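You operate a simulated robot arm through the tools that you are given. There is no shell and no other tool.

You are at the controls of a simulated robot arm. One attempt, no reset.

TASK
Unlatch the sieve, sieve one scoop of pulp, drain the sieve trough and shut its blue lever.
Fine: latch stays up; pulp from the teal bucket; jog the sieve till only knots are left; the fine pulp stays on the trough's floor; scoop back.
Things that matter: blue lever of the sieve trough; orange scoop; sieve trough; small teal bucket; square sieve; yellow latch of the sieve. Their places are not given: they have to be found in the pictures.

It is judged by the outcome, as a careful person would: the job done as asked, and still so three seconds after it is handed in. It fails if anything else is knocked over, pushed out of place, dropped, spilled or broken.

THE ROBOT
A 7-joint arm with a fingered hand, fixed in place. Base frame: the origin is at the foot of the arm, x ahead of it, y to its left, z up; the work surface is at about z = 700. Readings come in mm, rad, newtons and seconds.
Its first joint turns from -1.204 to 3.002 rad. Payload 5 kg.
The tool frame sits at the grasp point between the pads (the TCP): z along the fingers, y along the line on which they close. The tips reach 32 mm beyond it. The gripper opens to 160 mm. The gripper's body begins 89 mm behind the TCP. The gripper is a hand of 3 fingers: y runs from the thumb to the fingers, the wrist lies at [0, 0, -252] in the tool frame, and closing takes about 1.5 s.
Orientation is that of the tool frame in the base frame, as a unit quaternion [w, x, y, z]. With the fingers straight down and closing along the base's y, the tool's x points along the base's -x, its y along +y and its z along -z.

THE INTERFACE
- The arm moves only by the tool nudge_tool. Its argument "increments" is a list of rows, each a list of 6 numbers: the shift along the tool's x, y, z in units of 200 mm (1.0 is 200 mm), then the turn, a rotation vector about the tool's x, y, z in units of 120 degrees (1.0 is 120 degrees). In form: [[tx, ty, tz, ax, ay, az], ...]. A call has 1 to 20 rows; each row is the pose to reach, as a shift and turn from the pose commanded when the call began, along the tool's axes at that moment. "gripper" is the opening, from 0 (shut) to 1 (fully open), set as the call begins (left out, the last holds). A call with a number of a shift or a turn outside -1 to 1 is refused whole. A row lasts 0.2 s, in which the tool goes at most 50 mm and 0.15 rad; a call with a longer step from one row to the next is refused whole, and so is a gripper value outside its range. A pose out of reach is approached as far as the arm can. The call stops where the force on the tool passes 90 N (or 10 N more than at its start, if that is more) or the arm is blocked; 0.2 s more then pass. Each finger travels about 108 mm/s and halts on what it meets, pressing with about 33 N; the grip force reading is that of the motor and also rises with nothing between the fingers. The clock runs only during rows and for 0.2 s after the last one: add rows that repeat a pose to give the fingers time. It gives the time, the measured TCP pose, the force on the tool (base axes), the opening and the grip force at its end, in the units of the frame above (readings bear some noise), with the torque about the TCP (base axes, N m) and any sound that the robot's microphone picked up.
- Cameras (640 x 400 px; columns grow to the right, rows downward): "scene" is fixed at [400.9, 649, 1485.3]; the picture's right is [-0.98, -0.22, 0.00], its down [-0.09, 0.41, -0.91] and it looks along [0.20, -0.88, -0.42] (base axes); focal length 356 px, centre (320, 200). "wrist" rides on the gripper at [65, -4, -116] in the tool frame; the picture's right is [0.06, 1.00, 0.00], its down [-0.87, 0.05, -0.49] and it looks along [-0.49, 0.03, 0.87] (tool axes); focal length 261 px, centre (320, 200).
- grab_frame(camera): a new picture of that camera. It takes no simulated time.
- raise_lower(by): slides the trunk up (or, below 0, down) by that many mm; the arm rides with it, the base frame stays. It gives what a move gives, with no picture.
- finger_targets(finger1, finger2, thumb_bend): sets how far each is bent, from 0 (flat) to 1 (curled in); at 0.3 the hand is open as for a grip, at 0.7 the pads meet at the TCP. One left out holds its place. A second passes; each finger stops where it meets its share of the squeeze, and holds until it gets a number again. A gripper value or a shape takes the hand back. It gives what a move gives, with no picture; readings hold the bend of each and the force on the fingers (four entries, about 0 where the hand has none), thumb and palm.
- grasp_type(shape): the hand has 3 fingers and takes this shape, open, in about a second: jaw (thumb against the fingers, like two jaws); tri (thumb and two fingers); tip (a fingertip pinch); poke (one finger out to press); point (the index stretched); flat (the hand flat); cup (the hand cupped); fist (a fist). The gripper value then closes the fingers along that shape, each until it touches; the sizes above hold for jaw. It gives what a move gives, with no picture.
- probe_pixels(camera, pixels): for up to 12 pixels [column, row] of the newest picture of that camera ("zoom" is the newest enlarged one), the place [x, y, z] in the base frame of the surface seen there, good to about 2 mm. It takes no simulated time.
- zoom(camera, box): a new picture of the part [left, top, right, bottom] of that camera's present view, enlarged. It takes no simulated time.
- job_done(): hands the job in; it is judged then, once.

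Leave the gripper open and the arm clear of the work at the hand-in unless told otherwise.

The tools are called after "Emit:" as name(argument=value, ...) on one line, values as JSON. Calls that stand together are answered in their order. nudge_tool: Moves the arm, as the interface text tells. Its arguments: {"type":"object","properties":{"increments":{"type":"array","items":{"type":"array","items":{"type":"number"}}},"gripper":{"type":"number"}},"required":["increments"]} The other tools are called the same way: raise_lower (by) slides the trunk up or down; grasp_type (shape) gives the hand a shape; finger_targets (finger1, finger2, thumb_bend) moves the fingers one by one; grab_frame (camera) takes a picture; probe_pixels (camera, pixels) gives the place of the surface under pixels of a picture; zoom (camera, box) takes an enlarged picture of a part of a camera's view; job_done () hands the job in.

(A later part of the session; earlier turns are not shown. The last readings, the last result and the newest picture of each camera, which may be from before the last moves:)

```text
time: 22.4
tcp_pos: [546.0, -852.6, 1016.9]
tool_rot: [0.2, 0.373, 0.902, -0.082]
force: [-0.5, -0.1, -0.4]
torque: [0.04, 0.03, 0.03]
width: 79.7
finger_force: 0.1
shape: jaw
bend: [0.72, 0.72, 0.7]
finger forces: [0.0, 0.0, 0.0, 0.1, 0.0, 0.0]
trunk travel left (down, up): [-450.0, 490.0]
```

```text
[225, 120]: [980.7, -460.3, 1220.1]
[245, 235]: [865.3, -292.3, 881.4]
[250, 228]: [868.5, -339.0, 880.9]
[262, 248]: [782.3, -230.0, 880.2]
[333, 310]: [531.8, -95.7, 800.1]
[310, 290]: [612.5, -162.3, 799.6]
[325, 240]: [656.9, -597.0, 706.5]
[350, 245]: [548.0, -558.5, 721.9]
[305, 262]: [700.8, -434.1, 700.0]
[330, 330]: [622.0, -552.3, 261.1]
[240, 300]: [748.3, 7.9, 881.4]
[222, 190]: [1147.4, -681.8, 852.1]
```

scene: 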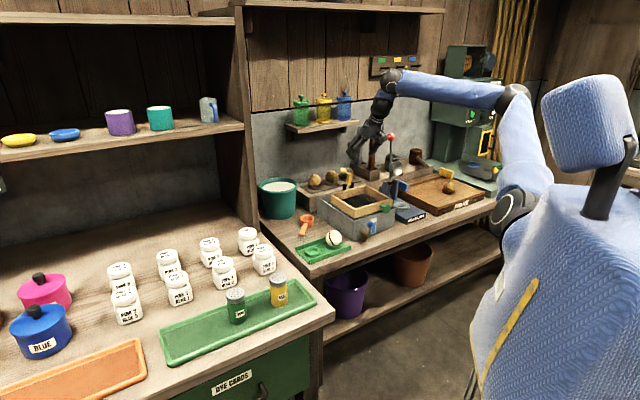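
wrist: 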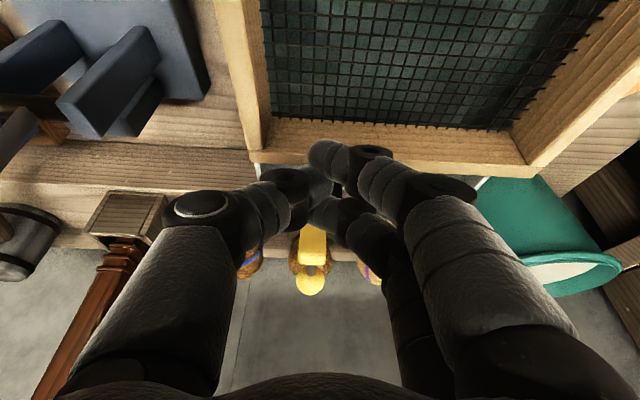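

Bench on left is at z=800 with jars to 881; enough room. I bring the hand upright over toward the scoop, in steps.

Emit:
nudge_tool(increments=[[0.0385, 0.181, 0.001, 0, 0.0417, 0], [0.077, 0.363, 0.002, 0, 0.0833, 0], [0.1155, 0.544, 0.003, 0, 0.125, 0], [0.154, 0.726, 0.004, 0, 0.1667, 0], [0.1925, 0.907, 0.004, 0, 0.2083, 0], [0.1925, 0.907, 0.004, 0, 0.2083, 0]])

Emit:
nudge_tool(increments=[[0.057, 0.194, 0.1, 0, 0, 0.0648], [0.114, 0.388, 0.2, 0, 0, 0.1296], [0.171, 0.582, 0.3, 0, 0, 0.1944], [0.228, 0.776, 0.4, 0, 0, 0.2592], [0.285, 0.97, 0.5, 0, 0, 0.324], [0.285, 0.97, 0.5, 0, 0, 0.324]])

Emit:
grab_frame(camera="wrist")

Emit:
grab_frame(camera="scene")

```text
time: 23.8
tcp_pos: [651.2, -699.0, 998.4]
tool_rot: [0.0, 0.382, 0.924, 0.001]
force: [0.8, -1.1, 0.9]
torque: [-0.01, 0.01, 0.0]
width: 79.9
finger_force: 0.1
shape: jaw
bend: [0.72, 0.72, 0.7]
finger forces: [0.0, 0.0, 0.0, 0.1, 0.0, 0.0]
trunk travel left (down, up): [-450.0, 490.0]
```

```text
time: 25.1
tcp_pos: [744.7, -521.5, 897.3]
tool_rot: [0.001, 0.669, 0.743, 0.0]
force: [-0.5, 0.7, 0.1]
torque: [0.0, 0.01, 0.0]
width: 79.8
finger_force: 0.0
shape: jaw
bend: [0.72, 0.72, 0.7]
finger forces: [0.0, 0.0, 0.0, 0.0, 0.1, 0.0]
trunk travel left (down, up): [-450.0, 490.0]
```

```text
taken
```

wrist: 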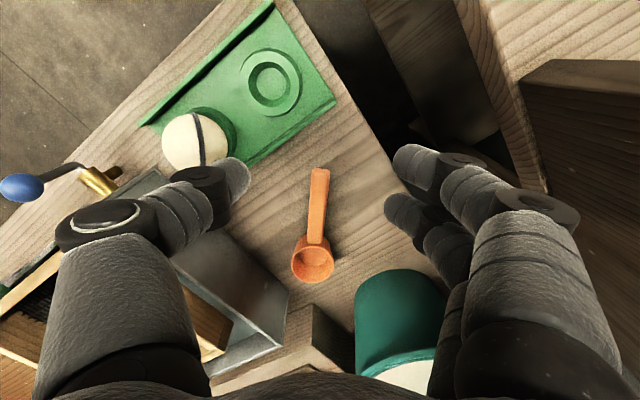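

```text
taken
```

scene: 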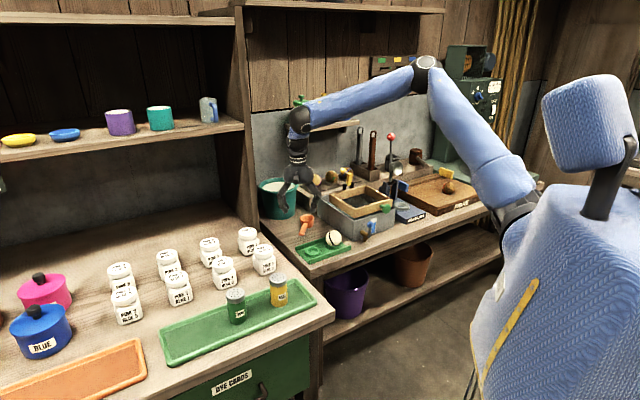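

The scoop is clearly visible at (315,225). Zoom and probe for exact handle geometry.

Emit:
zoom(camera="wrist", box=[240, 150, 400, 300])

Emit:
probe_pixels(camera="zoom", pixels=[[325, 50], [322, 80], [318, 140], [312, 195], [308, 210], [300, 255], [300, 297], [345, 240], [255, 240], [305, 130], [332, 130], [303, 215]])

```text
2.67 times, centred on (320, 225) of wrist
```

zoom: 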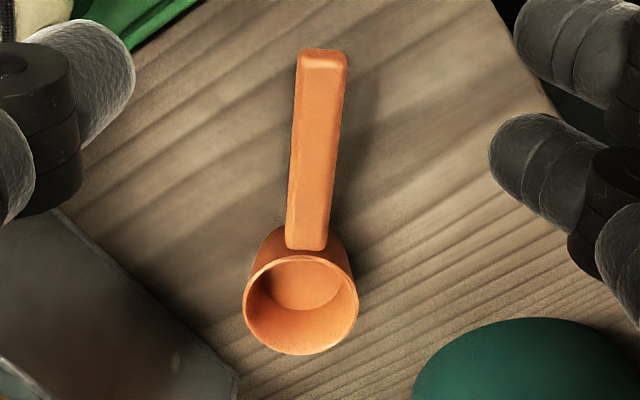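

```text
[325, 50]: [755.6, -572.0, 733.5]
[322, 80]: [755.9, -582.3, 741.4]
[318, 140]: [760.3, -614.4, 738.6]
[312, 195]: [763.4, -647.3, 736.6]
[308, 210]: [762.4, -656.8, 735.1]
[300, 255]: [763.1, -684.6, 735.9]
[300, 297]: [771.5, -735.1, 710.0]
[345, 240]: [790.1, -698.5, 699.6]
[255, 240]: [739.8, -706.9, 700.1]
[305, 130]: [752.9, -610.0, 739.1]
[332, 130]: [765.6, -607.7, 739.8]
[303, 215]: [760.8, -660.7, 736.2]
```

Handle runs from (764,-650) to (755,-575), top at z≈740. I tilt the hand 50° and go to a pre-grasp 100 mm back along the approach.

Emit:
nudge_tool(increments=[[0, 0.004, 0.08, 0, -0.0694, 0], [0, 0.008, 0.16, 0, -0.1389, 0], [0, 0.012, 0.245, 0, -0.2083, 0], [0, 0.016, 0.33, 0, -0.2778, 0], [0, 0.02, 0.41, 0, -0.3472, 0], [-0.005, 0.0225, 0.49, 0, -0.4167, 0], [-0.005, 0.0225, 0.49, 0, -0.4167, 0]])

Emit:
grab_frame(camera="wrist")

Emit:
zoom(camera="scene", box=[230, 140, 390, 270])

```text
time: 26.8
tcp_pos: [740.7, -564.2, 793.2]
tool_rot: [0.311, 0.606, 0.681, -0.267]
force: [-0.2, 0.5, -0.4]
torque: [0.02, 0.02, -0.04]
width: 79.9
finger_force: 0.0
shape: jaw
bend: [0.72, 0.72, 0.7]
finger forces: [0.1, 0.0, 0.0, 0.0, 0.0, 0.0]
out of reach, approached as far as the arm can: row 6, 7
trunk travel left (down, up): [-450.0, 490.0]
```

```text
taken
```

wrist: 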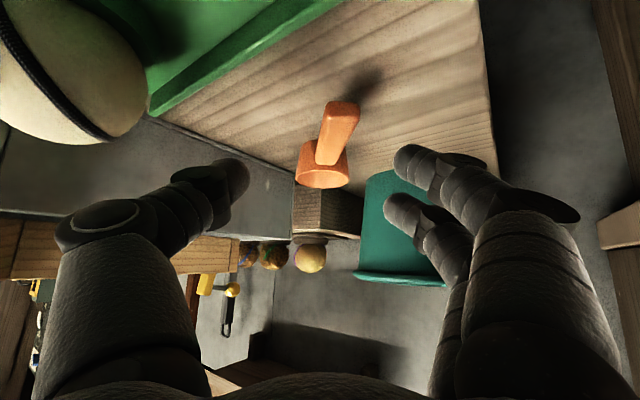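

```text
3.08 times, centred on (310, 205) of scene
```

zoom: 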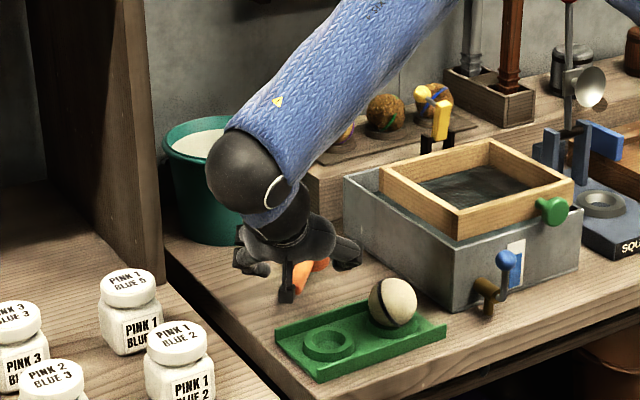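

The arm stopped about 42 mm off the commanded pre-grasp, a limit of its joints. I test what the command baseline is with a zero row.

Emit:
nudge_tool(increments=[[0, 0, 0, 0, 0, 0], [0, 0, 0, 0, 0, 0]])

```text
time: 27.4
tcp_pos: [741.4, -565.0, 792.1]
tool_rot: [0.309, 0.607, 0.681, -0.267]
force: [-0.1, -0.5, 0.1]
torque: [0.03, -0.01, -0.05]
width: 80.2
finger_force: 0.0
shape: jaw
bend: [0.72, 0.72, 0.7]
finger forces: [0.1, 0.1, 0.0, 0.1, 0.0, 0.0]
trunk travel left (down, up): [-450.0, 490.0]
```

Baseline is the reached pose. The handle is now 64 mm ahead along the tool; I go there in straight steps.

Emit:
nudge_tool(increments=[[0.05, 0.059, 0.03, 0, 0, 0], [0.0975, 0.059, 0.1, 0, 0, 0], [0.0975, 0.059, 0.21, 0, 0, 0], [0.0975, 0.059, 0.32, 0, 0, 0], [0.0975, 0.059, 0.32, 0, 0, 0]])

Emit:
grab_frame(camera="wrist")

Emit:
zoom(camera="scene", box=[230, 140, 390, 270])

```text
time: 28.6
tcp_pos: [755.3, -602.0, 740.7]
tool_rot: [0.314, 0.606, 0.674, -0.283]
force: [0.3, -0.4, -0.9]
torque: [0.0, 0.02, -0.01]
width: 80.2
finger_force: 0.1
shape: jaw
bend: [0.72, 0.72, 0.7]
finger forces: [0.1, 0.1, 0.0, 0.0, 0.1, 0.0]
out of reach, approached as far as the arm can: row 1, 2
trunk travel left (down, up): [-450.0, 490.0]
```

```text
taken
```

wrist: 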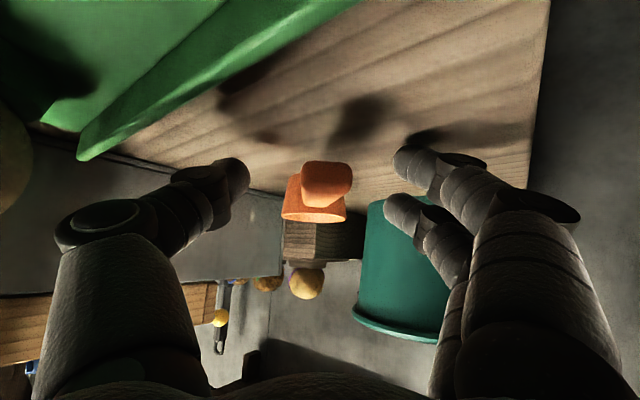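

```text
3.08 times, centred on (310, 205) of scene
```

zoom: 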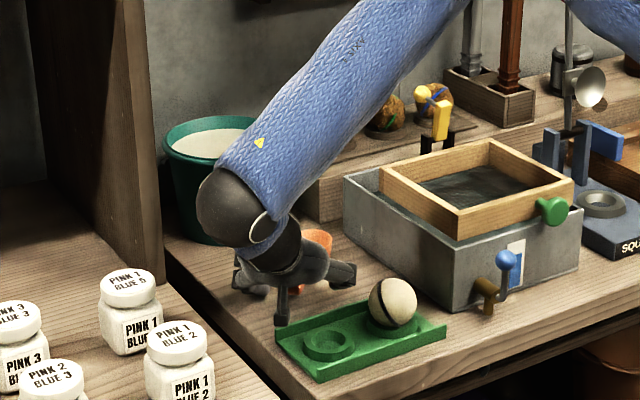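

The handle sits between thumb and fingers (325,185). A 5 mm correction down, then close.

Emit:
nudge_tool(increments=[[0.018, 0.015, 0.017, 0, 0, 0], [0.018, 0.015, 0.017, 0, 0, 0]], gripper=0.2)

Emit:
zoom(camera="wrist", box=[200, 100, 440, 250])

```text
time: 29.1
tcp_pos: [760.0, -601.1, 738.5]
tool_rot: [0.316, 0.606, 0.674, -0.282]
force: [6.4, -2.2, 22.5]
torque: [-0.29, -1.0, -0.02]
width: 35.1
finger_force: 0.0
shape: jaw
bend: [0.72, 0.73, 0.7]
finger forces: [22.0, 0.0, 0.0, 0.0, 0.0, 0.0]
trunk travel left (down, up): [-450.0, 490.0]
```

```text
2.67 times, centred on (320, 175) of wrist
```

zoom: 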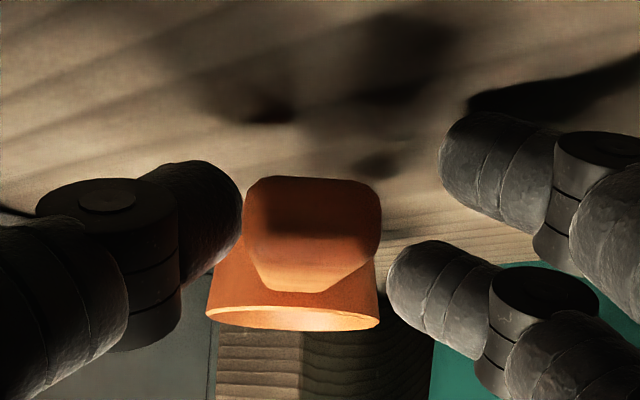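

The lower finger touched the table (22 N up). Raise 7 mm and then close fully.

Emit:
nudge_tool(increments=[[-0.027, 0, -0.0225, 0, 0, 0], [-0.027, 0, -0.0225, 0, 0, 0]])

Emit:
nudge_tool(increments=[[0, 0, 0, 0, 0, 0], [0, 0, 0, 0, 0, 0], [0, 0, 0, 0, 0, 0], [0, 0, 0, 0, 0, 0]], gripper=0)

Emit:
zoom(camera="wrist", box=[200, 100, 440, 250])

Emit:
zoom(camera="scene", box=[270, 180, 350, 250])

```text
time: 29.8
tcp_pos: [759.3, -601.4, 740.6]
tool_rot: [0.313, 0.606, 0.674, -0.283]
force: [0.5, 0.1, -0.5]
torque: [0.0, -0.02, -0.04]
width: 32.1
finger_force: 0.0
shape: jaw
bend: [0.73, 0.73, 0.7]
finger forces: [0.0, 0.0, 0.0, 0.0, 0.0, 0.1]
trunk travel left (down, up): [-450.0, 490.0]
```

```text
time: 30.8
tcp_pos: [758.4, -601.1, 742.0]
tool_rot: [0.314, 0.606, 0.674, -0.283]
force: [-0.4, -0.1, 1.4]
torque: [-0.22, 0.07, -0.1]
width: 11.5
finger_force: 32.5
shape: jaw
bend: [0.71, 0.72, 0.71]
finger forces: [11.7, 17.8, 0.0, 0.0, 29.6, 0.0]
trunk travel left (down, up): [-450.0, 490.0]
```

```text
2.67 times, centred on (320, 175) of wrist
```

zoom: 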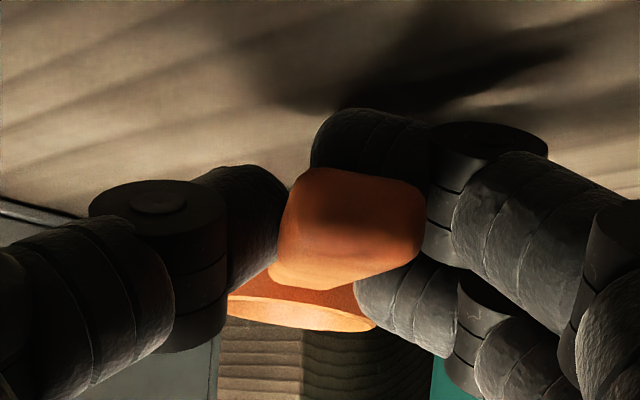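

```text
5.71 times, centred on (310, 215) of scene
```

zoom: 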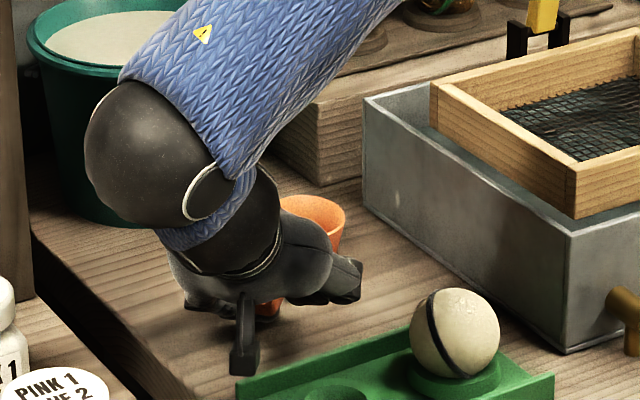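

The handle is gripped, though it rolled a little. Lift 60 mm and check how the scoop hangs.

Emit:
nudge_tool(increments=[[-0.058, 0, -0.048, 0, 0, 0], [-0.115, 0, -0.096, 0, 0, 0], [-0.172, 0, -0.145, 0, 0, 0], [-0.23, 0, -0.193, 0, 0, 0], [-0.23, 0, -0.193, 0, 0, 0]])

Emit:
grab_frame(camera="wrist")

Emit:
zoom(camera="scene", box=[260, 160, 370, 240])

```text
time: 31.9
tcp_pos: [759.0, -601.2, 800.9]
tool_rot: [0.315, 0.605, 0.675, -0.282]
force: [0.0, 0.1, -0.7]
torque: [0.07, 0.02, 0.01]
width: 9.7
finger_force: 32.7
shape: jaw
bend: [0.73, 0.71, 0.71]
finger forces: [3.2, 21.6, 0.0, 0.1, 26.7, 0.1]
trunk travel left (down, up): [-450.0, 490.0]
```

```text
taken
```

wrist: 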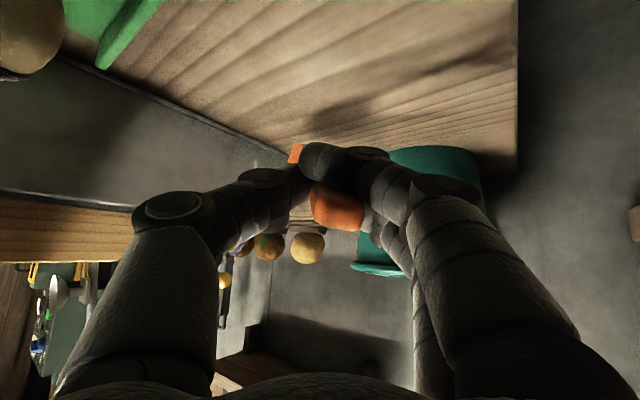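

```text
5.00 times, centred on (315, 200) of scene
```

zoom: 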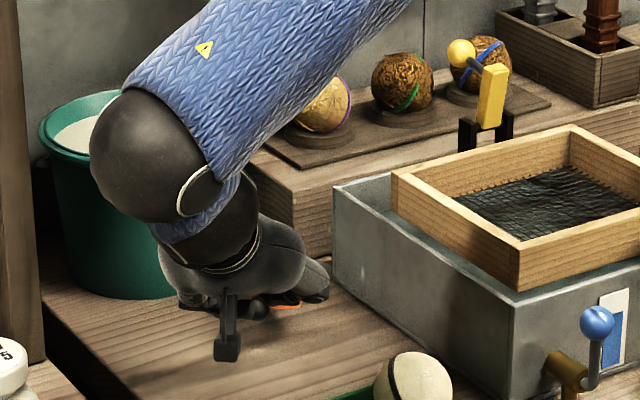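

The scoop pivoted in the grip: the bowl sags because the hand is too steeply tilted relative to the handle. I lower it back onto the table and will regrip it more squarely.

Emit:
nudge_tool(increments=[[0.058, 0, 0.048, 0, 0, 0], [0.115, 0, 0.096, 0, 0, 0], [0.16, 0, 0.134, 0, 0, 0], [0.19, 0, 0.16, 0, 0, 0], [0.21, 0, 0.176, 0, 0, 0], [0.226, 0, 0.19, 0, 0, 0], [0.226, 0, 0.19, 0, 0, 0]])

Emit:
zoom(camera="wrist", box=[200, 100, 440, 250])

Emit:
zoom(camera="scene", box=[260, 160, 370, 240])

```text
time: 33.5
tcp_pos: [757.4, -601.0, 743.6]
tool_rot: [0.314, 0.605, 0.674, -0.283]
force: [1.7, 2.2, 11.9]
torque: [-1.27, 0.14, 0.06]
width: 10.9
finger_force: 32.8
shape: jaw
bend: [0.73, 0.73, 0.72]
finger forces: [23.4, 31.4, 0.1, 0.0, 27.7, 0.1]
trunk travel left (down, up): [-450.0, 490.0]
```

```text
2.67 times, centred on (320, 175) of wrist
```

zoom: 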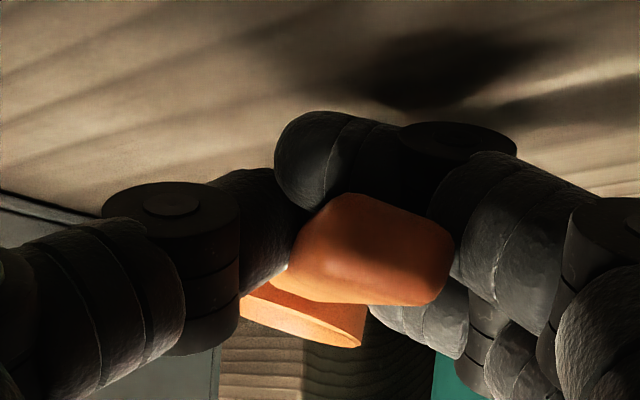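

```text
5.00 times, centred on (315, 200) of scene
```

zoom: 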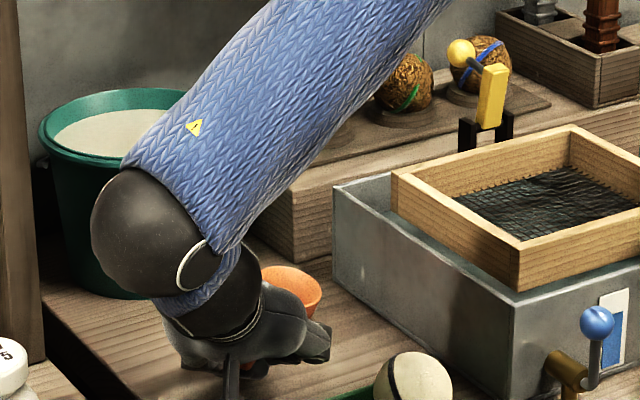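

The bowl is resting on the table again. Open the hand and back off along the tool axis.

Emit:
nudge_tool(increments=[[0, 0, 0, 0, 0, 0], [0, 0, 0, 0, 0, 0], [0, 0, 0, 0, 0, 0], [0, 0, 0, 0, 0, 0]], gripper=0.5)

Emit:
nudge_tool(increments=[[0, 0, -0.1, 0, 0, 0], [0, 0, -0.25, 0, 0, 0], [0, 0, -0.4, 0, 0, 0], [0, 0, -0.5, 0, 0, 0], [0, 0, -0.5, 0, 0, 0]])

Emit:
grab_frame(camera="wrist")

Emit:
zoom(camera="scene", box=[260, 160, 370, 240])

```text
time: 34.5
tcp_pos: [759.1, -601.7, 742.7]
tool_rot: [0.314, 0.606, 0.674, -0.282]
force: [1.2, -0.1, 0.3]
torque: [-0.01, -0.01, -0.02]
width: 79.5
finger_force: 0.0
shape: jaw
bend: [0.72, 0.72, 0.7]
finger forces: [0.0, 0.1, 0.0, 0.1, 0.0, 0.0]
trunk travel left (down, up): [-450.0, 490.0]
```

```text
time: 35.8
tcp_pos: [741.7, -566.2, 798.8]
tool_rot: [0.31, 0.607, 0.682, -0.266]
force: [-0.4, 0.2, -0.2]
torque: [0.01, 0.0, -0.05]
width: 79.5
finger_force: 0.0
shape: jaw
bend: [0.72, 0.72, 0.7]
finger forces: [0.1, 0.1, 0.1, 0.0, 0.0, 0.0]
out of reach, approached as far as the arm can: row 2, 3, 4, 5
trunk travel left (down, up): [-450.0, 490.0]
```

```text
taken
```

wrist: 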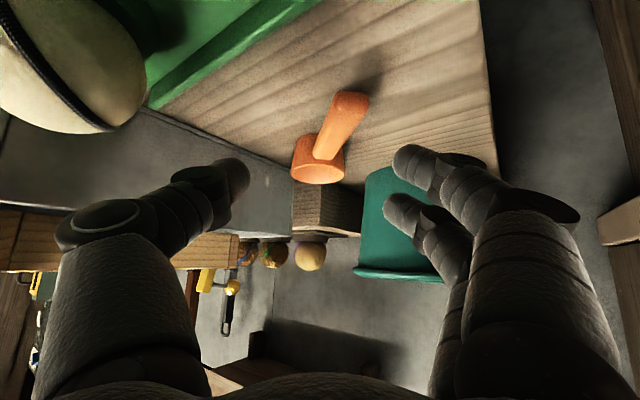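

```text
5.00 times, centred on (315, 200) of scene
```

zoom: 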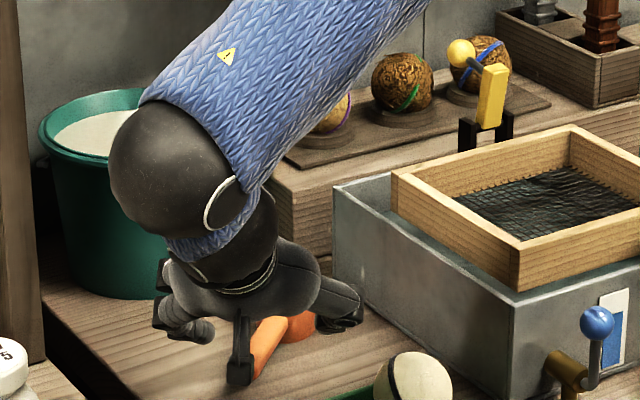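

Scoop rests upright again, handle slightly turned. Before regripping I test the arm's reach near the bucket with an empty hand: first rise and go upright.

Emit:
nudge_tool(increments=[[-0.0745, 0, -0.0667, 0, 0.0667, 0], [-0.149, 0, -0.133, 0, 0.133, 0], [-0.2235, 0, -0.2, 0, 0.2, 0], [-0.298, 0, -0.267, 0, 0.267, 0], [-0.3725, 0, -0.333, 0, 0.333, 0], [-0.447, 0, -0.4, 0, 0.4, 0], [-0.447, 0, -0.4, 0, 0.4, 0]])

Emit:
grab_frame(camera="wrist")

```text
time: 37.4
tcp_pos: [741.5, -563.4, 920.0]
tool_rot: [0.012, 0.668, 0.744, -0.012]
force: [-0.1, -0.2, -0.3]
torque: [0.0, 0.05, -0.01]
width: 79.5
finger_force: 0.0
shape: jaw
bend: [0.72, 0.72, 0.7]
finger forces: [0.0, 0.1, 0.1, 0.1, 0.0, 0.0]
trunk travel left (down, up): [-450.0, 490.0]
```

```text
taken
```

wrist: 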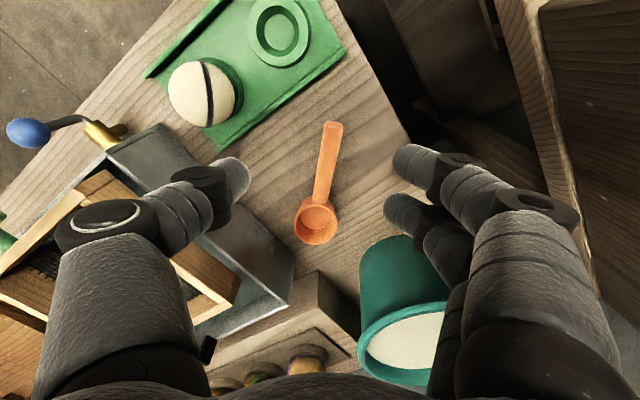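

Probe the scoop's new position here.

Emit:
zoom(camera="wrist", box=[240, 110, 400, 260])

Emit:
probe_pixels(camera="zoom", pixels=[[352, 48], [345, 80], [335, 150], [325, 200], [318, 240], [315, 285], [265, 290], [365, 300], [315, 345], [320, 110], [358, 115]])

```text
2.67 times, centred on (320, 185) of wrist
```

zoom: 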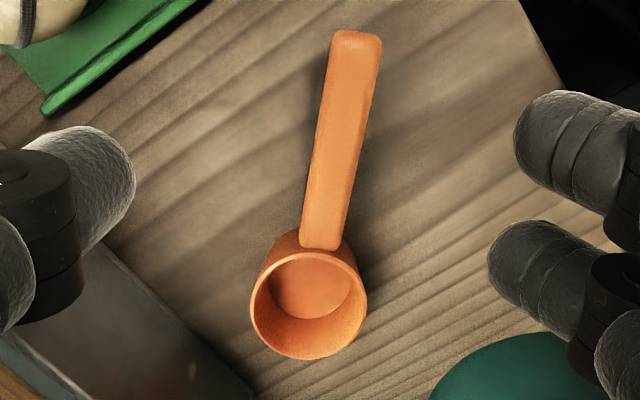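

```text
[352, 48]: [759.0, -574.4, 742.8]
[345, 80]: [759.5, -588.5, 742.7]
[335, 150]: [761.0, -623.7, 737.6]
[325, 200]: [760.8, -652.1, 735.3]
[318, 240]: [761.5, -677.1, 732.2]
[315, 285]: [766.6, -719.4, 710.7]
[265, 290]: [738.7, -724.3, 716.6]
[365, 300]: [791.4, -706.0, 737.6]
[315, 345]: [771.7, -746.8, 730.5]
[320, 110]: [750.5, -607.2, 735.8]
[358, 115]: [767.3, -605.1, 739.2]
```

Now test reach: turn toward the bucket's bearing and move to (818,-710,940), upright.

Emit:
nudge_tool(increments=[[-0.128, 0.05, -0.017, 0, 0, -0.0597], [-0.257, 0.1, -0.033, 0, 0, -0.119], [-0.385, 0.151, -0.05, 0, 0, -0.179], [-0.513, 0.201, -0.067, 0, 0, -0.239], [-0.642, 0.252, -0.083, 0, 0, -0.298], [-0.77, 0.302, -0.1, 0, 0, -0.358], [-0.77, 0.302, -0.1, 0, 0, -0.358]])

Emit:
grab_frame(camera="scene")

```text
time: 39.0
tcp_pos: [821.6, -708.1, 943.6]
tool_rot: [0.008, 0.349, 0.937, -0.015]
force: [0.5, 0.0, -1.6]
torque: [-0.02, 0.0, 0.0]
width: 79.4
finger_force: 0.1
shape: jaw
bend: [0.72, 0.72, 0.7]
finger forces: [0.1, 0.1, 0.0, 0.0, 0.1, 0.0]
trunk travel left (down, up): [-450.0, 490.0]
```

```text
taken
```

scene: 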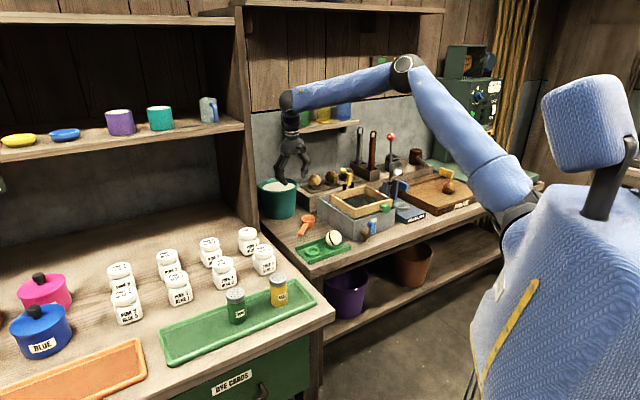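

Reached with a vertical hand at 1084 mm — plenty. Test tilting another 20° the other way (as needed for dipping with a square grip).

Emit:
nudge_tool(increments=[[0, 0, 0, 0, 0.0556, 0], [0, 0, 0, 0, 0.111, 0], [0, 0, 0, 0, 0.1667, 0], [0, 0, 0.1, 0, 0.1667, 0], [0, 0, 0.1, 0, 0.1667, 0]])

Emit:
grab_frame(camera="scene")

Emit:
grab_frame(camera="wrist")

```text
time: 40.1
tcp_pos: [784.9, -693.0, 907.7]
tool_rot: [-0.15, 0.347, 0.925, 0.046]
force: [-0.3, 0.1, 0.2]
torque: [-0.03, 0.01, 0.01]
width: 79.5
finger_force: 0.1
shape: jaw
bend: [0.72, 0.72, 0.7]
finger forces: [0.1, 0.0, 0.0, 0.0, 0.0, 0.0]
out of reach, approached as far as the arm can: row 3, 4, 5
trunk travel left (down, up): [-450.0, 490.0]
```

```text
taken
```

scene: 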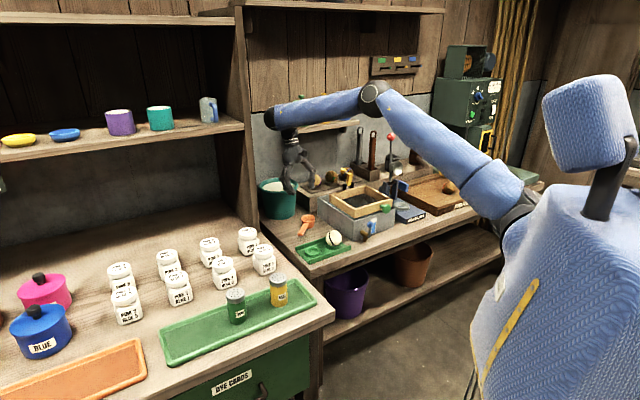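

```text
taken
```

wrist: 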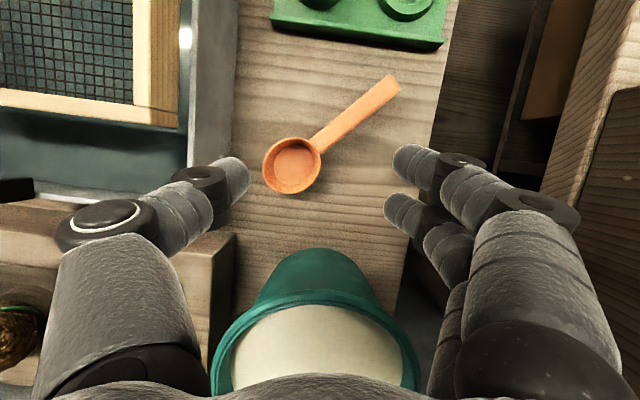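

The limit is a wrist radius of about 1120 mm: so a 20° grip tilt with 25° dip pitch works. Return to the scoop: untilt, turn, and approach at 20° tilt.

Emit:
nudge_tool(increments=[[0.02, 0, -0.06, 0, -0.05, 0], [0.04, 0, -0.125, 0, -0.1, 0], [0.062, 0, -0.19, 0, -0.151, 0], [0.062, 0, -0.19, 0, -0.151, 0]])

Emit:
nudge_tool(increments=[[0.087, 0.068, 0.057, 0, 0, 0.0663], [0.173, 0.137, 0.113, 0, 0, 0.1325], [0.26, 0.205, 0.17, 0, 0, 0.199], [0.347, 0.273, 0.227, 0, 0, 0.265], [0.433, 0.342, 0.283, 0, 0, 0.331], [0.52, 0.41, 0.34, 0, 0, 0.3975], [0.52, 0.41, 0.34, 0, 0, 0.3975]])

```text
time: 41.1
tcp_pos: [786.8, -696.1, 946.6]
tool_rot: [-0.008, 0.351, 0.936, -0.008]
force: [0.4, -0.7, 0.2]
torque: [0.01, 0.0, -0.03]
width: 79.5
finger_force: 0.1
shape: jaw
bend: [0.72, 0.72, 0.7]
finger forces: [0.0, 0.1, 0.0, 0.1, 0.0, 0.0]
trunk travel left (down, up): [-450.0, 490.0]
```

```text
time: 42.8
tcp_pos: [762.6, -563.2, 876.6]
tool_rot: [-0.003, 0.7, 0.714, -0.012]
force: [-0.2, -0.2, 0.8]
torque: [-0.02, 0.01, 0.0]
width: 79.7
finger_force: 0.1
shape: jaw
bend: [0.72, 0.72, 0.7]
finger forces: [0.0, 0.0, 0.1, 0.0, 0.0, 0.0]
trunk travel left (down, up): [-450.0, 490.0]
```

Tilt 20° and descend to pre-grasp height.

Emit:
nudge_tool(increments=[[0, -0.005, 0.1, 0, -0.0556, 0], [0, -0.01, 0.2, 0, -0.111, 0], [0, -0.012, 0.29, 0, -0.1667, 0], [0, -0.012, 0.29, 0, -0.1667, 0]], gripper=0.4)

Emit:
grab_frame(camera="wrist")

Emit:
zoom(camera="wrist", box=[220, 60, 420, 260])

Emit:
probe_pixels(camera="wrist", pixels=[[322, 120], [320, 160], [316, 190], [308, 215], [320, 140]])

```text
time: 43.8
tcp_pos: [754.8, -567.1, 820.2]
tool_rot: [0.122, 0.685, 0.705, -0.133]
force: [0.7, -0.6, 0.0]
torque: [-0.01, -0.01, 0.01]
width: 64.5
finger_force: 0.0
shape: jaw
bend: [0.73, 0.73, 0.7]
finger forces: [0.1, 0.0, 0.0, 0.0, 0.1, 0.0]
trunk travel left (down, up): [-450.0, 490.0]
```

```text
taken
```

wrist: 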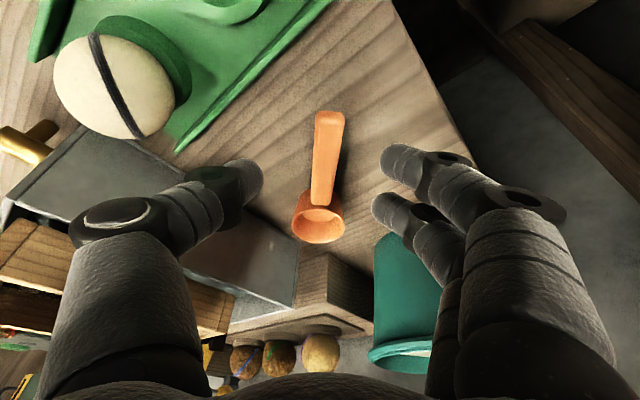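

```text
2.00 times, centred on (320, 160) of wrist
```

zoom: 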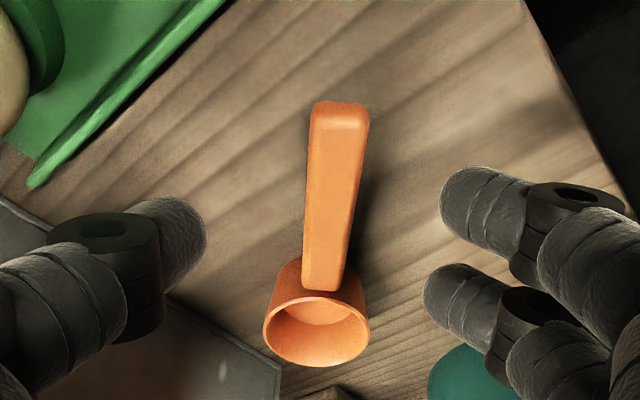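

```text
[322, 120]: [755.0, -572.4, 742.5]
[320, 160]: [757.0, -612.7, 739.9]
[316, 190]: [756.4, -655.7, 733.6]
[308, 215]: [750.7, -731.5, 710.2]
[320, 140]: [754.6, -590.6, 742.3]
```

Handle centre is at (759.5,-590), top z 742. Advance 80 mm along the tool to straddle it, with TCP at z≈743.

Emit:
nudge_tool(increments=[[0.014, 0.03, 0.1, 0, 0, 0], [0.028, 0.03, 0.2, 0, 0, 0], [0.028, 0.03, 0.3, 0, 0, 0], [0.028, 0.03, 0.39, 0, 0, 0], [0.028, 0.03, 0.39, 0, 0, 0]])

Emit:
zoom(camera="wrist", box=[200, 80, 440, 250])

```text
time: 45.0
tcp_pos: [761.0, -591.6, 745.9]
tool_rot: [0.122, 0.686, 0.705, -0.133]
force: [-0.9, -0.6, -0.2]
torque: [-0.02, 0.03, 0.03]
width: 64.6
finger_force: 0.0
shape: jaw
bend: [0.73, 0.73, 0.7]
finger forces: [0.0, 0.1, 0.0, 0.0, 0.1, 0.0]
trunk travel left (down, up): [-450.0, 490.0]
```

```text
2.35 times, centred on (320, 165) of wrist
```

zoom: 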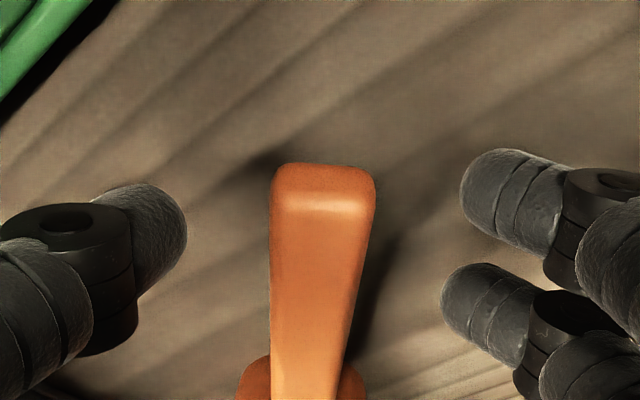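

Shift 6 mm toward the bowl for full finger contact, then close partway and check for table contact.

Emit:
nudge_tool(increments=[[-0.03, -0.005, 0.0, 0, 0, 0], [-0.03, -0.005, 0.0, 0, 0, 0], [-0.03, -0.005, 0.0, 0, 0, 0]], gripper=0.17)

Emit:
zoom(camera="wrist", box=[200, 80, 440, 250])

```text
time: 45.8
tcp_pos: [761.5, -596.1, 747.3]
tool_rot: [0.122, 0.686, 0.705, -0.133]
force: [-0.1, 0.8, 0.3]
torque: [-0.02, 0.0, 0.03]
width: 27.8
finger_force: 0.1
shape: jaw
bend: [0.73, 0.73, 0.7]
finger forces: [0.0, 0.1, 0.0, 0.0, 0.0, 0.0]
trunk travel left (down, up): [-450.0, 490.0]
```

```text
2.35 times, centred on (320, 165) of wrist
```

zoom: 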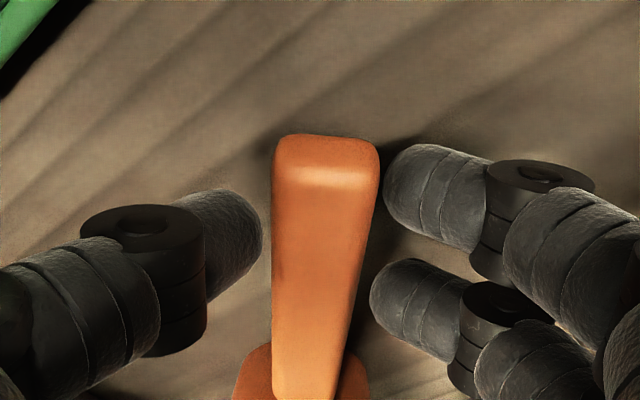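

No contact yet; lower 5 mm and close fully.

Emit:
nudge_tool(increments=[[0.009, 0, 0.0235, 0, 0, 0], [0.009, 0, 0.0235, 0, 0, 0]])

Emit:
nudge_tool(increments=[[0, 0, 0, 0, 0, 0], [0, 0, 0, 0, 0, 0], [0, 0, 0, 0, 0, 0], [0, 0, 0, 0, 0, 0]], gripper=0)

Emit:
zoom(camera="wrist", box=[200, 80, 440, 250])

```text
time: 46.4
tcp_pos: [760.4, -595.6, 743.5]
tool_rot: [0.122, 0.686, 0.705, -0.133]
force: [0.7, 0.9, 0.1]
torque: [0.01, 0.0, -0.01]
width: 27.8
finger_force: 0.1
shape: jaw
bend: [0.73, 0.73, 0.7]
finger forces: [0.0, 0.0, 0.0, 0.0, 0.0, 0.1]
trunk travel left (down, up): [-450.0, 490.0]
```

```text
time: 47.4
tcp_pos: [761.4, -595.6, 743.0]
tool_rot: [0.121, 0.687, 0.704, -0.133]
force: [-0.5, -1.0, 1.8]
torque: [-0.17, 0.07, -0.05]
width: 13.0
finger_force: 33.6
shape: jaw
bend: [0.71, 0.72, 0.71]
finger forces: [11.5, 16.8, 0.0, 0.0, 29.1, 0.0]
trunk travel left (down, up): [-450.0, 490.0]
```

```text
2.35 times, centred on (320, 165) of wrist
```

zoom: 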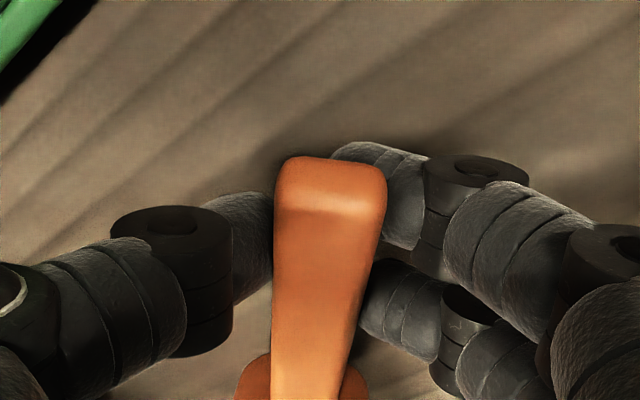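

The handle stays square this time. Lift 25 mm and check sag.

Emit:
nudge_tool(increments=[[-0.015, 0, -0.04, 0, 0, 0], [-0.03, 0, -0.08, 0, 0, 0], [-0.044, 0, -0.117, 0, 0, 0], [-0.044, 0, -0.117, 0, 0, 0]])

Emit:
zoom(camera="wrist", box=[200, 80, 440, 250])

Emit:
zoom(camera="scene", box=[260, 170, 350, 240])

```text
time: 48.4
tcp_pos: [761.4, -595.1, 769.6]
tool_rot: [0.121, 0.686, 0.705, -0.133]
force: [0.5, 0.2, 0.2]
torque: [-0.07, 0.01, 0.01]
width: 12.0
finger_force: 32.7
shape: jaw
bend: [0.72, 0.72, 0.71]
finger forces: [8.6, 21.3, 0.0, 0.1, 28.8, 0.1]
trunk travel left (down, up): [-450.0, 490.0]
```

```text
2.35 times, centred on (320, 165) of wrist
```

zoom: 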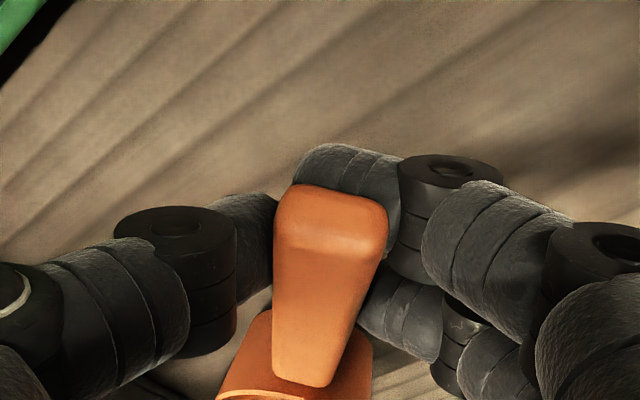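

```text
5.71 times, centred on (305, 205) of scene
```

zoom: 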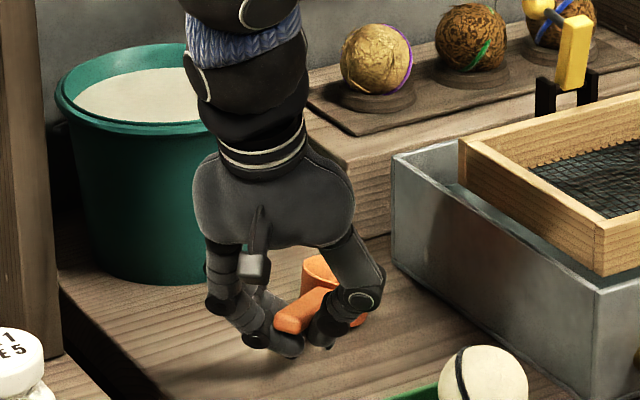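

The scoop sags somewhat at the bowl. I lift further and measure how it hangs and whether it keeps slipping.

Emit:
nudge_tool(increments=[[-0.03, 0, -0.08, 0, 0, 0], [-0.06, 0, -0.16, 0, 0, 0], [-0.088, 0, -0.234, 0, 0, 0], [-0.088, 0, -0.234, 0, 0, 0], [-0.088, 0, -0.234, 0, 0, 0], [-0.088, 0, -0.234, 0, 0, 0]])

Emit:
zoom(camera="wrist", box=[200, 80, 440, 250])

Emit:
probe_pixels(camera="zoom", pixels=[[330, 200], [330, 240], [315, 300], [300, 370], [290, 395], [235, 390]])

Emit:
zoom(camera="scene", box=[270, 180, 340, 230])

```text
time: 49.8
tcp_pos: [763.8, -595.3, 818.9]
tool_rot: [0.122, 0.686, 0.705, -0.133]
force: [-0.7, -0.5, -1.7]
torque: [0.07, -0.08, -0.03]
width: 10.1
finger_force: 33.3
shape: jaw
bend: [0.73, 0.71, 0.72]
finger forces: [0.0, 17.5, 0.0, 0.0, 24.3, 0.0]
trunk travel left (down, up): [-450.0, 490.0]
```

```text
2.35 times, centred on (320, 165) of wrist
```

zoom: 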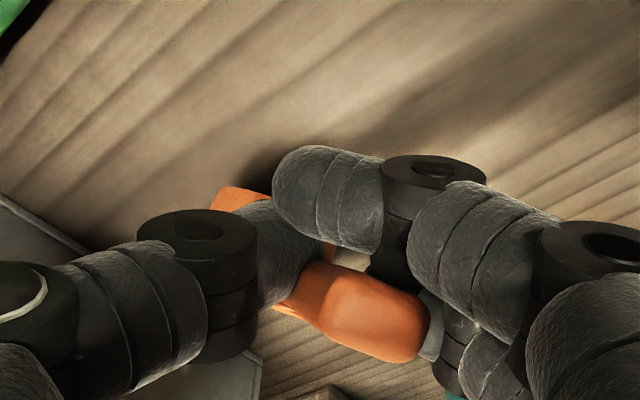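

```text
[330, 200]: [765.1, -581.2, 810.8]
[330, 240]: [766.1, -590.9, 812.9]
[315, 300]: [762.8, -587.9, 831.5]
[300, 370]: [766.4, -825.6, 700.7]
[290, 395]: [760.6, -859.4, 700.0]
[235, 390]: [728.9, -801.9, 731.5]
```

```text
8.00 times, centred on (305, 205) of scene
```

zoom: 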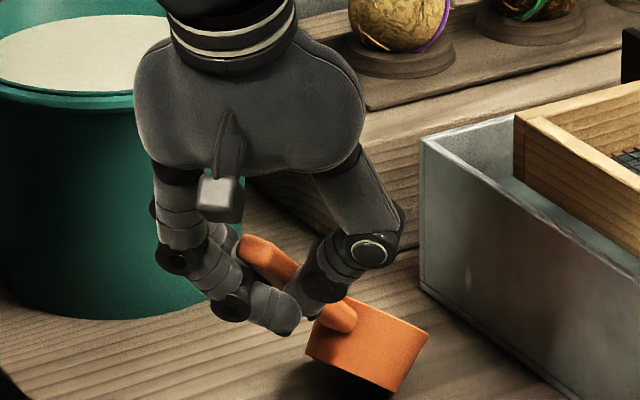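

The scoop pivoted out: it hangs now with the bowl low. I probe its lowest edge, to set it down gently.

Emit:
probe_pixels(camera="zoom", pixels=[[385, 385], [315, 350], [420, 335], [350, 300], [340, 315], [260, 250], [245, 240], [370, 340]])

```text
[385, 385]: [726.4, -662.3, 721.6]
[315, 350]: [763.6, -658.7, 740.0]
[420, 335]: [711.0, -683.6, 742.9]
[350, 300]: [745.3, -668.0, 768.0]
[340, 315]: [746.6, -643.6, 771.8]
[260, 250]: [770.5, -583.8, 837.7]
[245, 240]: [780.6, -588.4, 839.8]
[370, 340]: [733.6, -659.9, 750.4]
```

Lower slowly 70 mm so the bowl lands and the scoop rotates back to flat.

Emit:
nudge_tool(increments=[[0.012, 0, 0.033, 0, 0, 0], [0.025, 0, 0.065, 0, 0, 0], [0.037, 0, 0.098, 0, 0, 0], [0.05, 0, 0.131, 0, 0, 0], [0.062, 0, 0.163, 0, 0, 0], [0.074, 0, 0.196, 0, 0, 0], [0.087, 0, 0.229, 0, 0, 0], [0.099, 0, 0.261, 0, 0, 0], [0.112, 0, 0.294, 0, 0, 0]])

Emit:
zoom(camera="wrist", box=[200, 80, 440, 250])

Emit:
zoom(camera="scene", box=[270, 180, 340, 230])

```text
time: 51.8
tcp_pos: [761.9, -595.0, 755.4]
tool_rot: [0.121, 0.686, 0.705, -0.133]
force: [-0.3, 0.1, 0.0]
torque: [-0.01, -0.01, 0.04]
width: 6.5
finger_force: 33.0
shape: jaw
bend: [0.73, 0.74, 0.72]
finger forces: [0.1, 0.0, 0.0, 0.0, 0.2, 0.0]
trunk travel left (down, up): [-450.0, 490.0]
```

```text
2.35 times, centred on (320, 165) of wrist
```

zoom: 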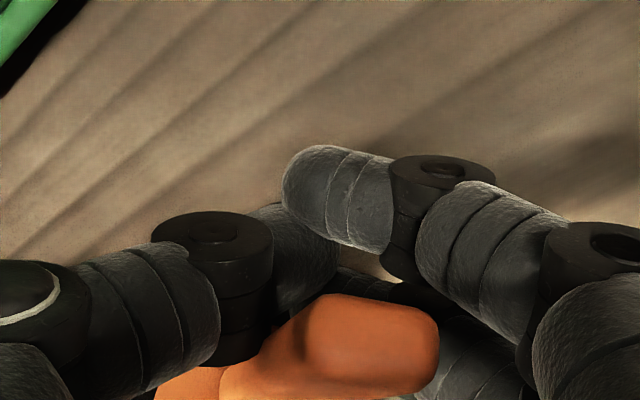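

```text
8.00 times, centred on (305, 205) of scene
```

zoom: 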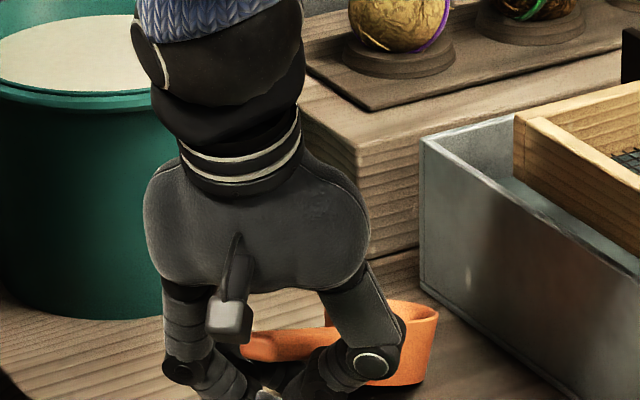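

The scoop stands flat on the table again, released. I lift straight up without opening to see it.

Emit:
nudge_tool(increments=[[-0.02, 0, -0.05, 0, 0, 0], [-0.05, 0, -0.14, 0, 0, 0], [-0.11, 0, -0.28, 0, 0, 0], [-0.17, 0, -0.44, 0, 0, 0], [-0.23, 0, -0.6, 0, 0, 0], [-0.28, 0, -0.75, 0, 0, 0], [-0.28, 0, -0.75, 0, 0, 0]])

Emit:
grab_frame(camera="wrist")

Emit:
zoom(camera="scene", box=[260, 170, 340, 230])

```text
time: 53.4
tcp_pos: [767.4, -594.9, 915.6]
tool_rot: [0.121, 0.686, 0.705, -0.133]
force: [0.5, 0.2, 0.3]
torque: [0.01, 0.02, -0.03]
width: 6.4
finger_force: 33.2
shape: jaw
bend: [0.73, 0.74, 0.72]
finger forces: [0.2, 0.0, 0.0, 0.1, 0.0, 0.0]
trunk travel left (down, up): [-450.0, 490.0]
```

```text
taken
```

wrist: 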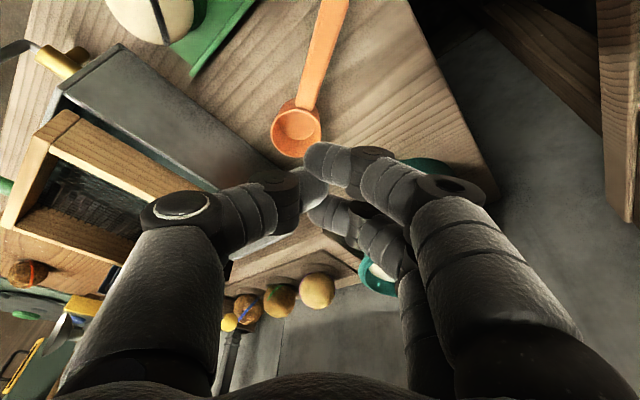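

```text
6.67 times, centred on (300, 200) of scene
```

zoom: 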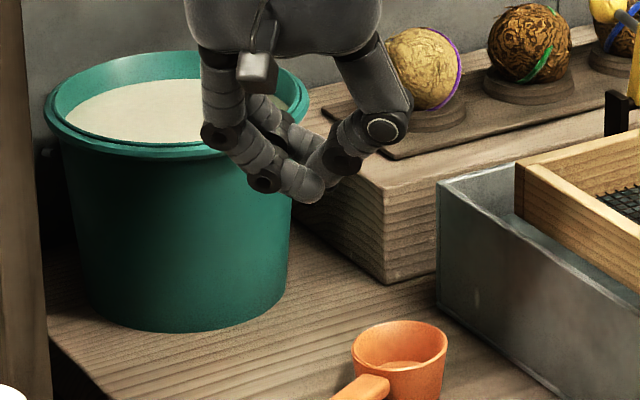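

The scoop stands upright. A pinch across the handle is too weak; a better hold is spoon-like: hand horizontal, thumb above and fingers below the handle, which needs the handle overhanging the table's edge. I probe the table edges and scoop.

Emit:
probe_pixels(camera="wrist", pixels=[[405, 10], [430, 60], [470, 140], [490, 180], [495, 205], [298, 120], [316, 60], [325, 5], [285, 155], [320, 130], [273, 125]])

Emit:
zoom(camera="scene", box=[240, 200, 400, 300])

Emit:
probe_pixels(camera="zoom", pixels=[[150, 150], [200, 210], [270, 285], [300, 282], [400, 225], [480, 180], [560, 135], [280, 290], [222, 215], [250, 245]])

```text
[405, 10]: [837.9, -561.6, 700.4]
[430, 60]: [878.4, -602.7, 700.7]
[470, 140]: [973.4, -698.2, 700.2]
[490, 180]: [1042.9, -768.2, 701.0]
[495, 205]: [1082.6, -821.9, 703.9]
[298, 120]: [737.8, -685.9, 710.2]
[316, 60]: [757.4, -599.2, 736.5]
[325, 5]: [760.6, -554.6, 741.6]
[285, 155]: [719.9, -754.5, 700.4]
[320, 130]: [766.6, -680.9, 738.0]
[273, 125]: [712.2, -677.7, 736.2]
```

```text
4.00 times, centred on (320, 250) of scene
```

zoom: 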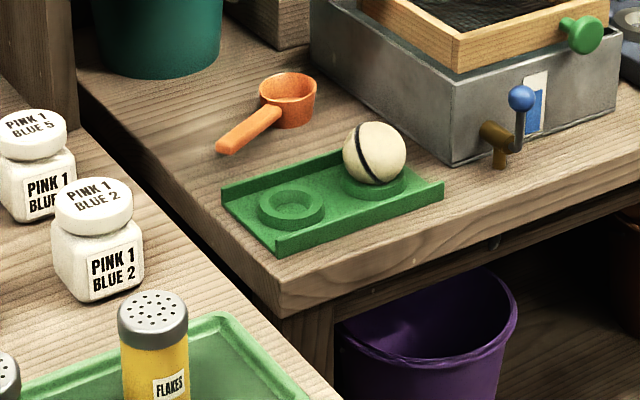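

```text
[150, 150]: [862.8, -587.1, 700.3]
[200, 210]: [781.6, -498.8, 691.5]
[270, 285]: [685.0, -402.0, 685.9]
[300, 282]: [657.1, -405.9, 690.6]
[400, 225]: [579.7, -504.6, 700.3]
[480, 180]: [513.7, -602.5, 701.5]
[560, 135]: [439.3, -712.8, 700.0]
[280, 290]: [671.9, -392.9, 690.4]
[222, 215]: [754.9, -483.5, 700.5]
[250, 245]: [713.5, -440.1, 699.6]
```

Table edges are found (left end at v≈195, front at u≈-755, green tray in between). Before choosing a grip, I measure the true reach over the bucket with a vertical hand: untilt, turn, move out.

Emit:
nudge_tool(increments=[[-0.02, 0, -0.08, 0, 0.058, 0], [-0.04, 0, -0.16, 0, 0.116, 0], [-0.06, 0, -0.23, 0, 0.173, 0], [-0.06, 0, -0.23, 0, 0.173, 0]], gripper=0.3)

Emit:
grab_frame(camera="wrist")

```text
time: 54.4
tcp_pos: [765.2, -588.8, 964.1]
tool_rot: [-0.008, 0.699, 0.715, -0.007]
force: [0.4, 0.5, 1.0]
torque: [0.01, 0.01, 0.03]
width: 47.7
finger_force: 0.0
shape: jaw
bend: [0.73, 0.73, 0.7]
finger forces: [0.0, 0.1, 0.0, 0.0, 0.0, 0.1]
trunk travel left (down, up): [-450.0, 490.0]
```

```text
taken
```

wrist: 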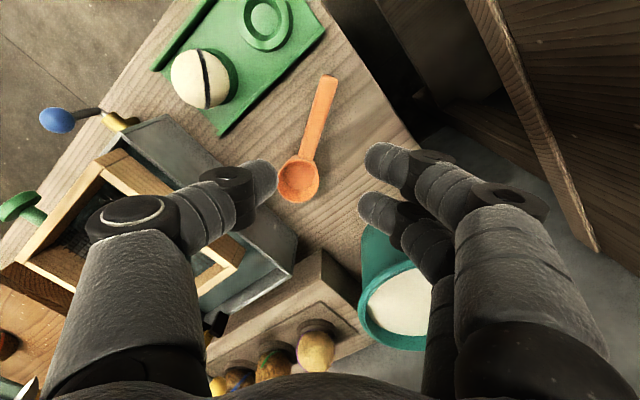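

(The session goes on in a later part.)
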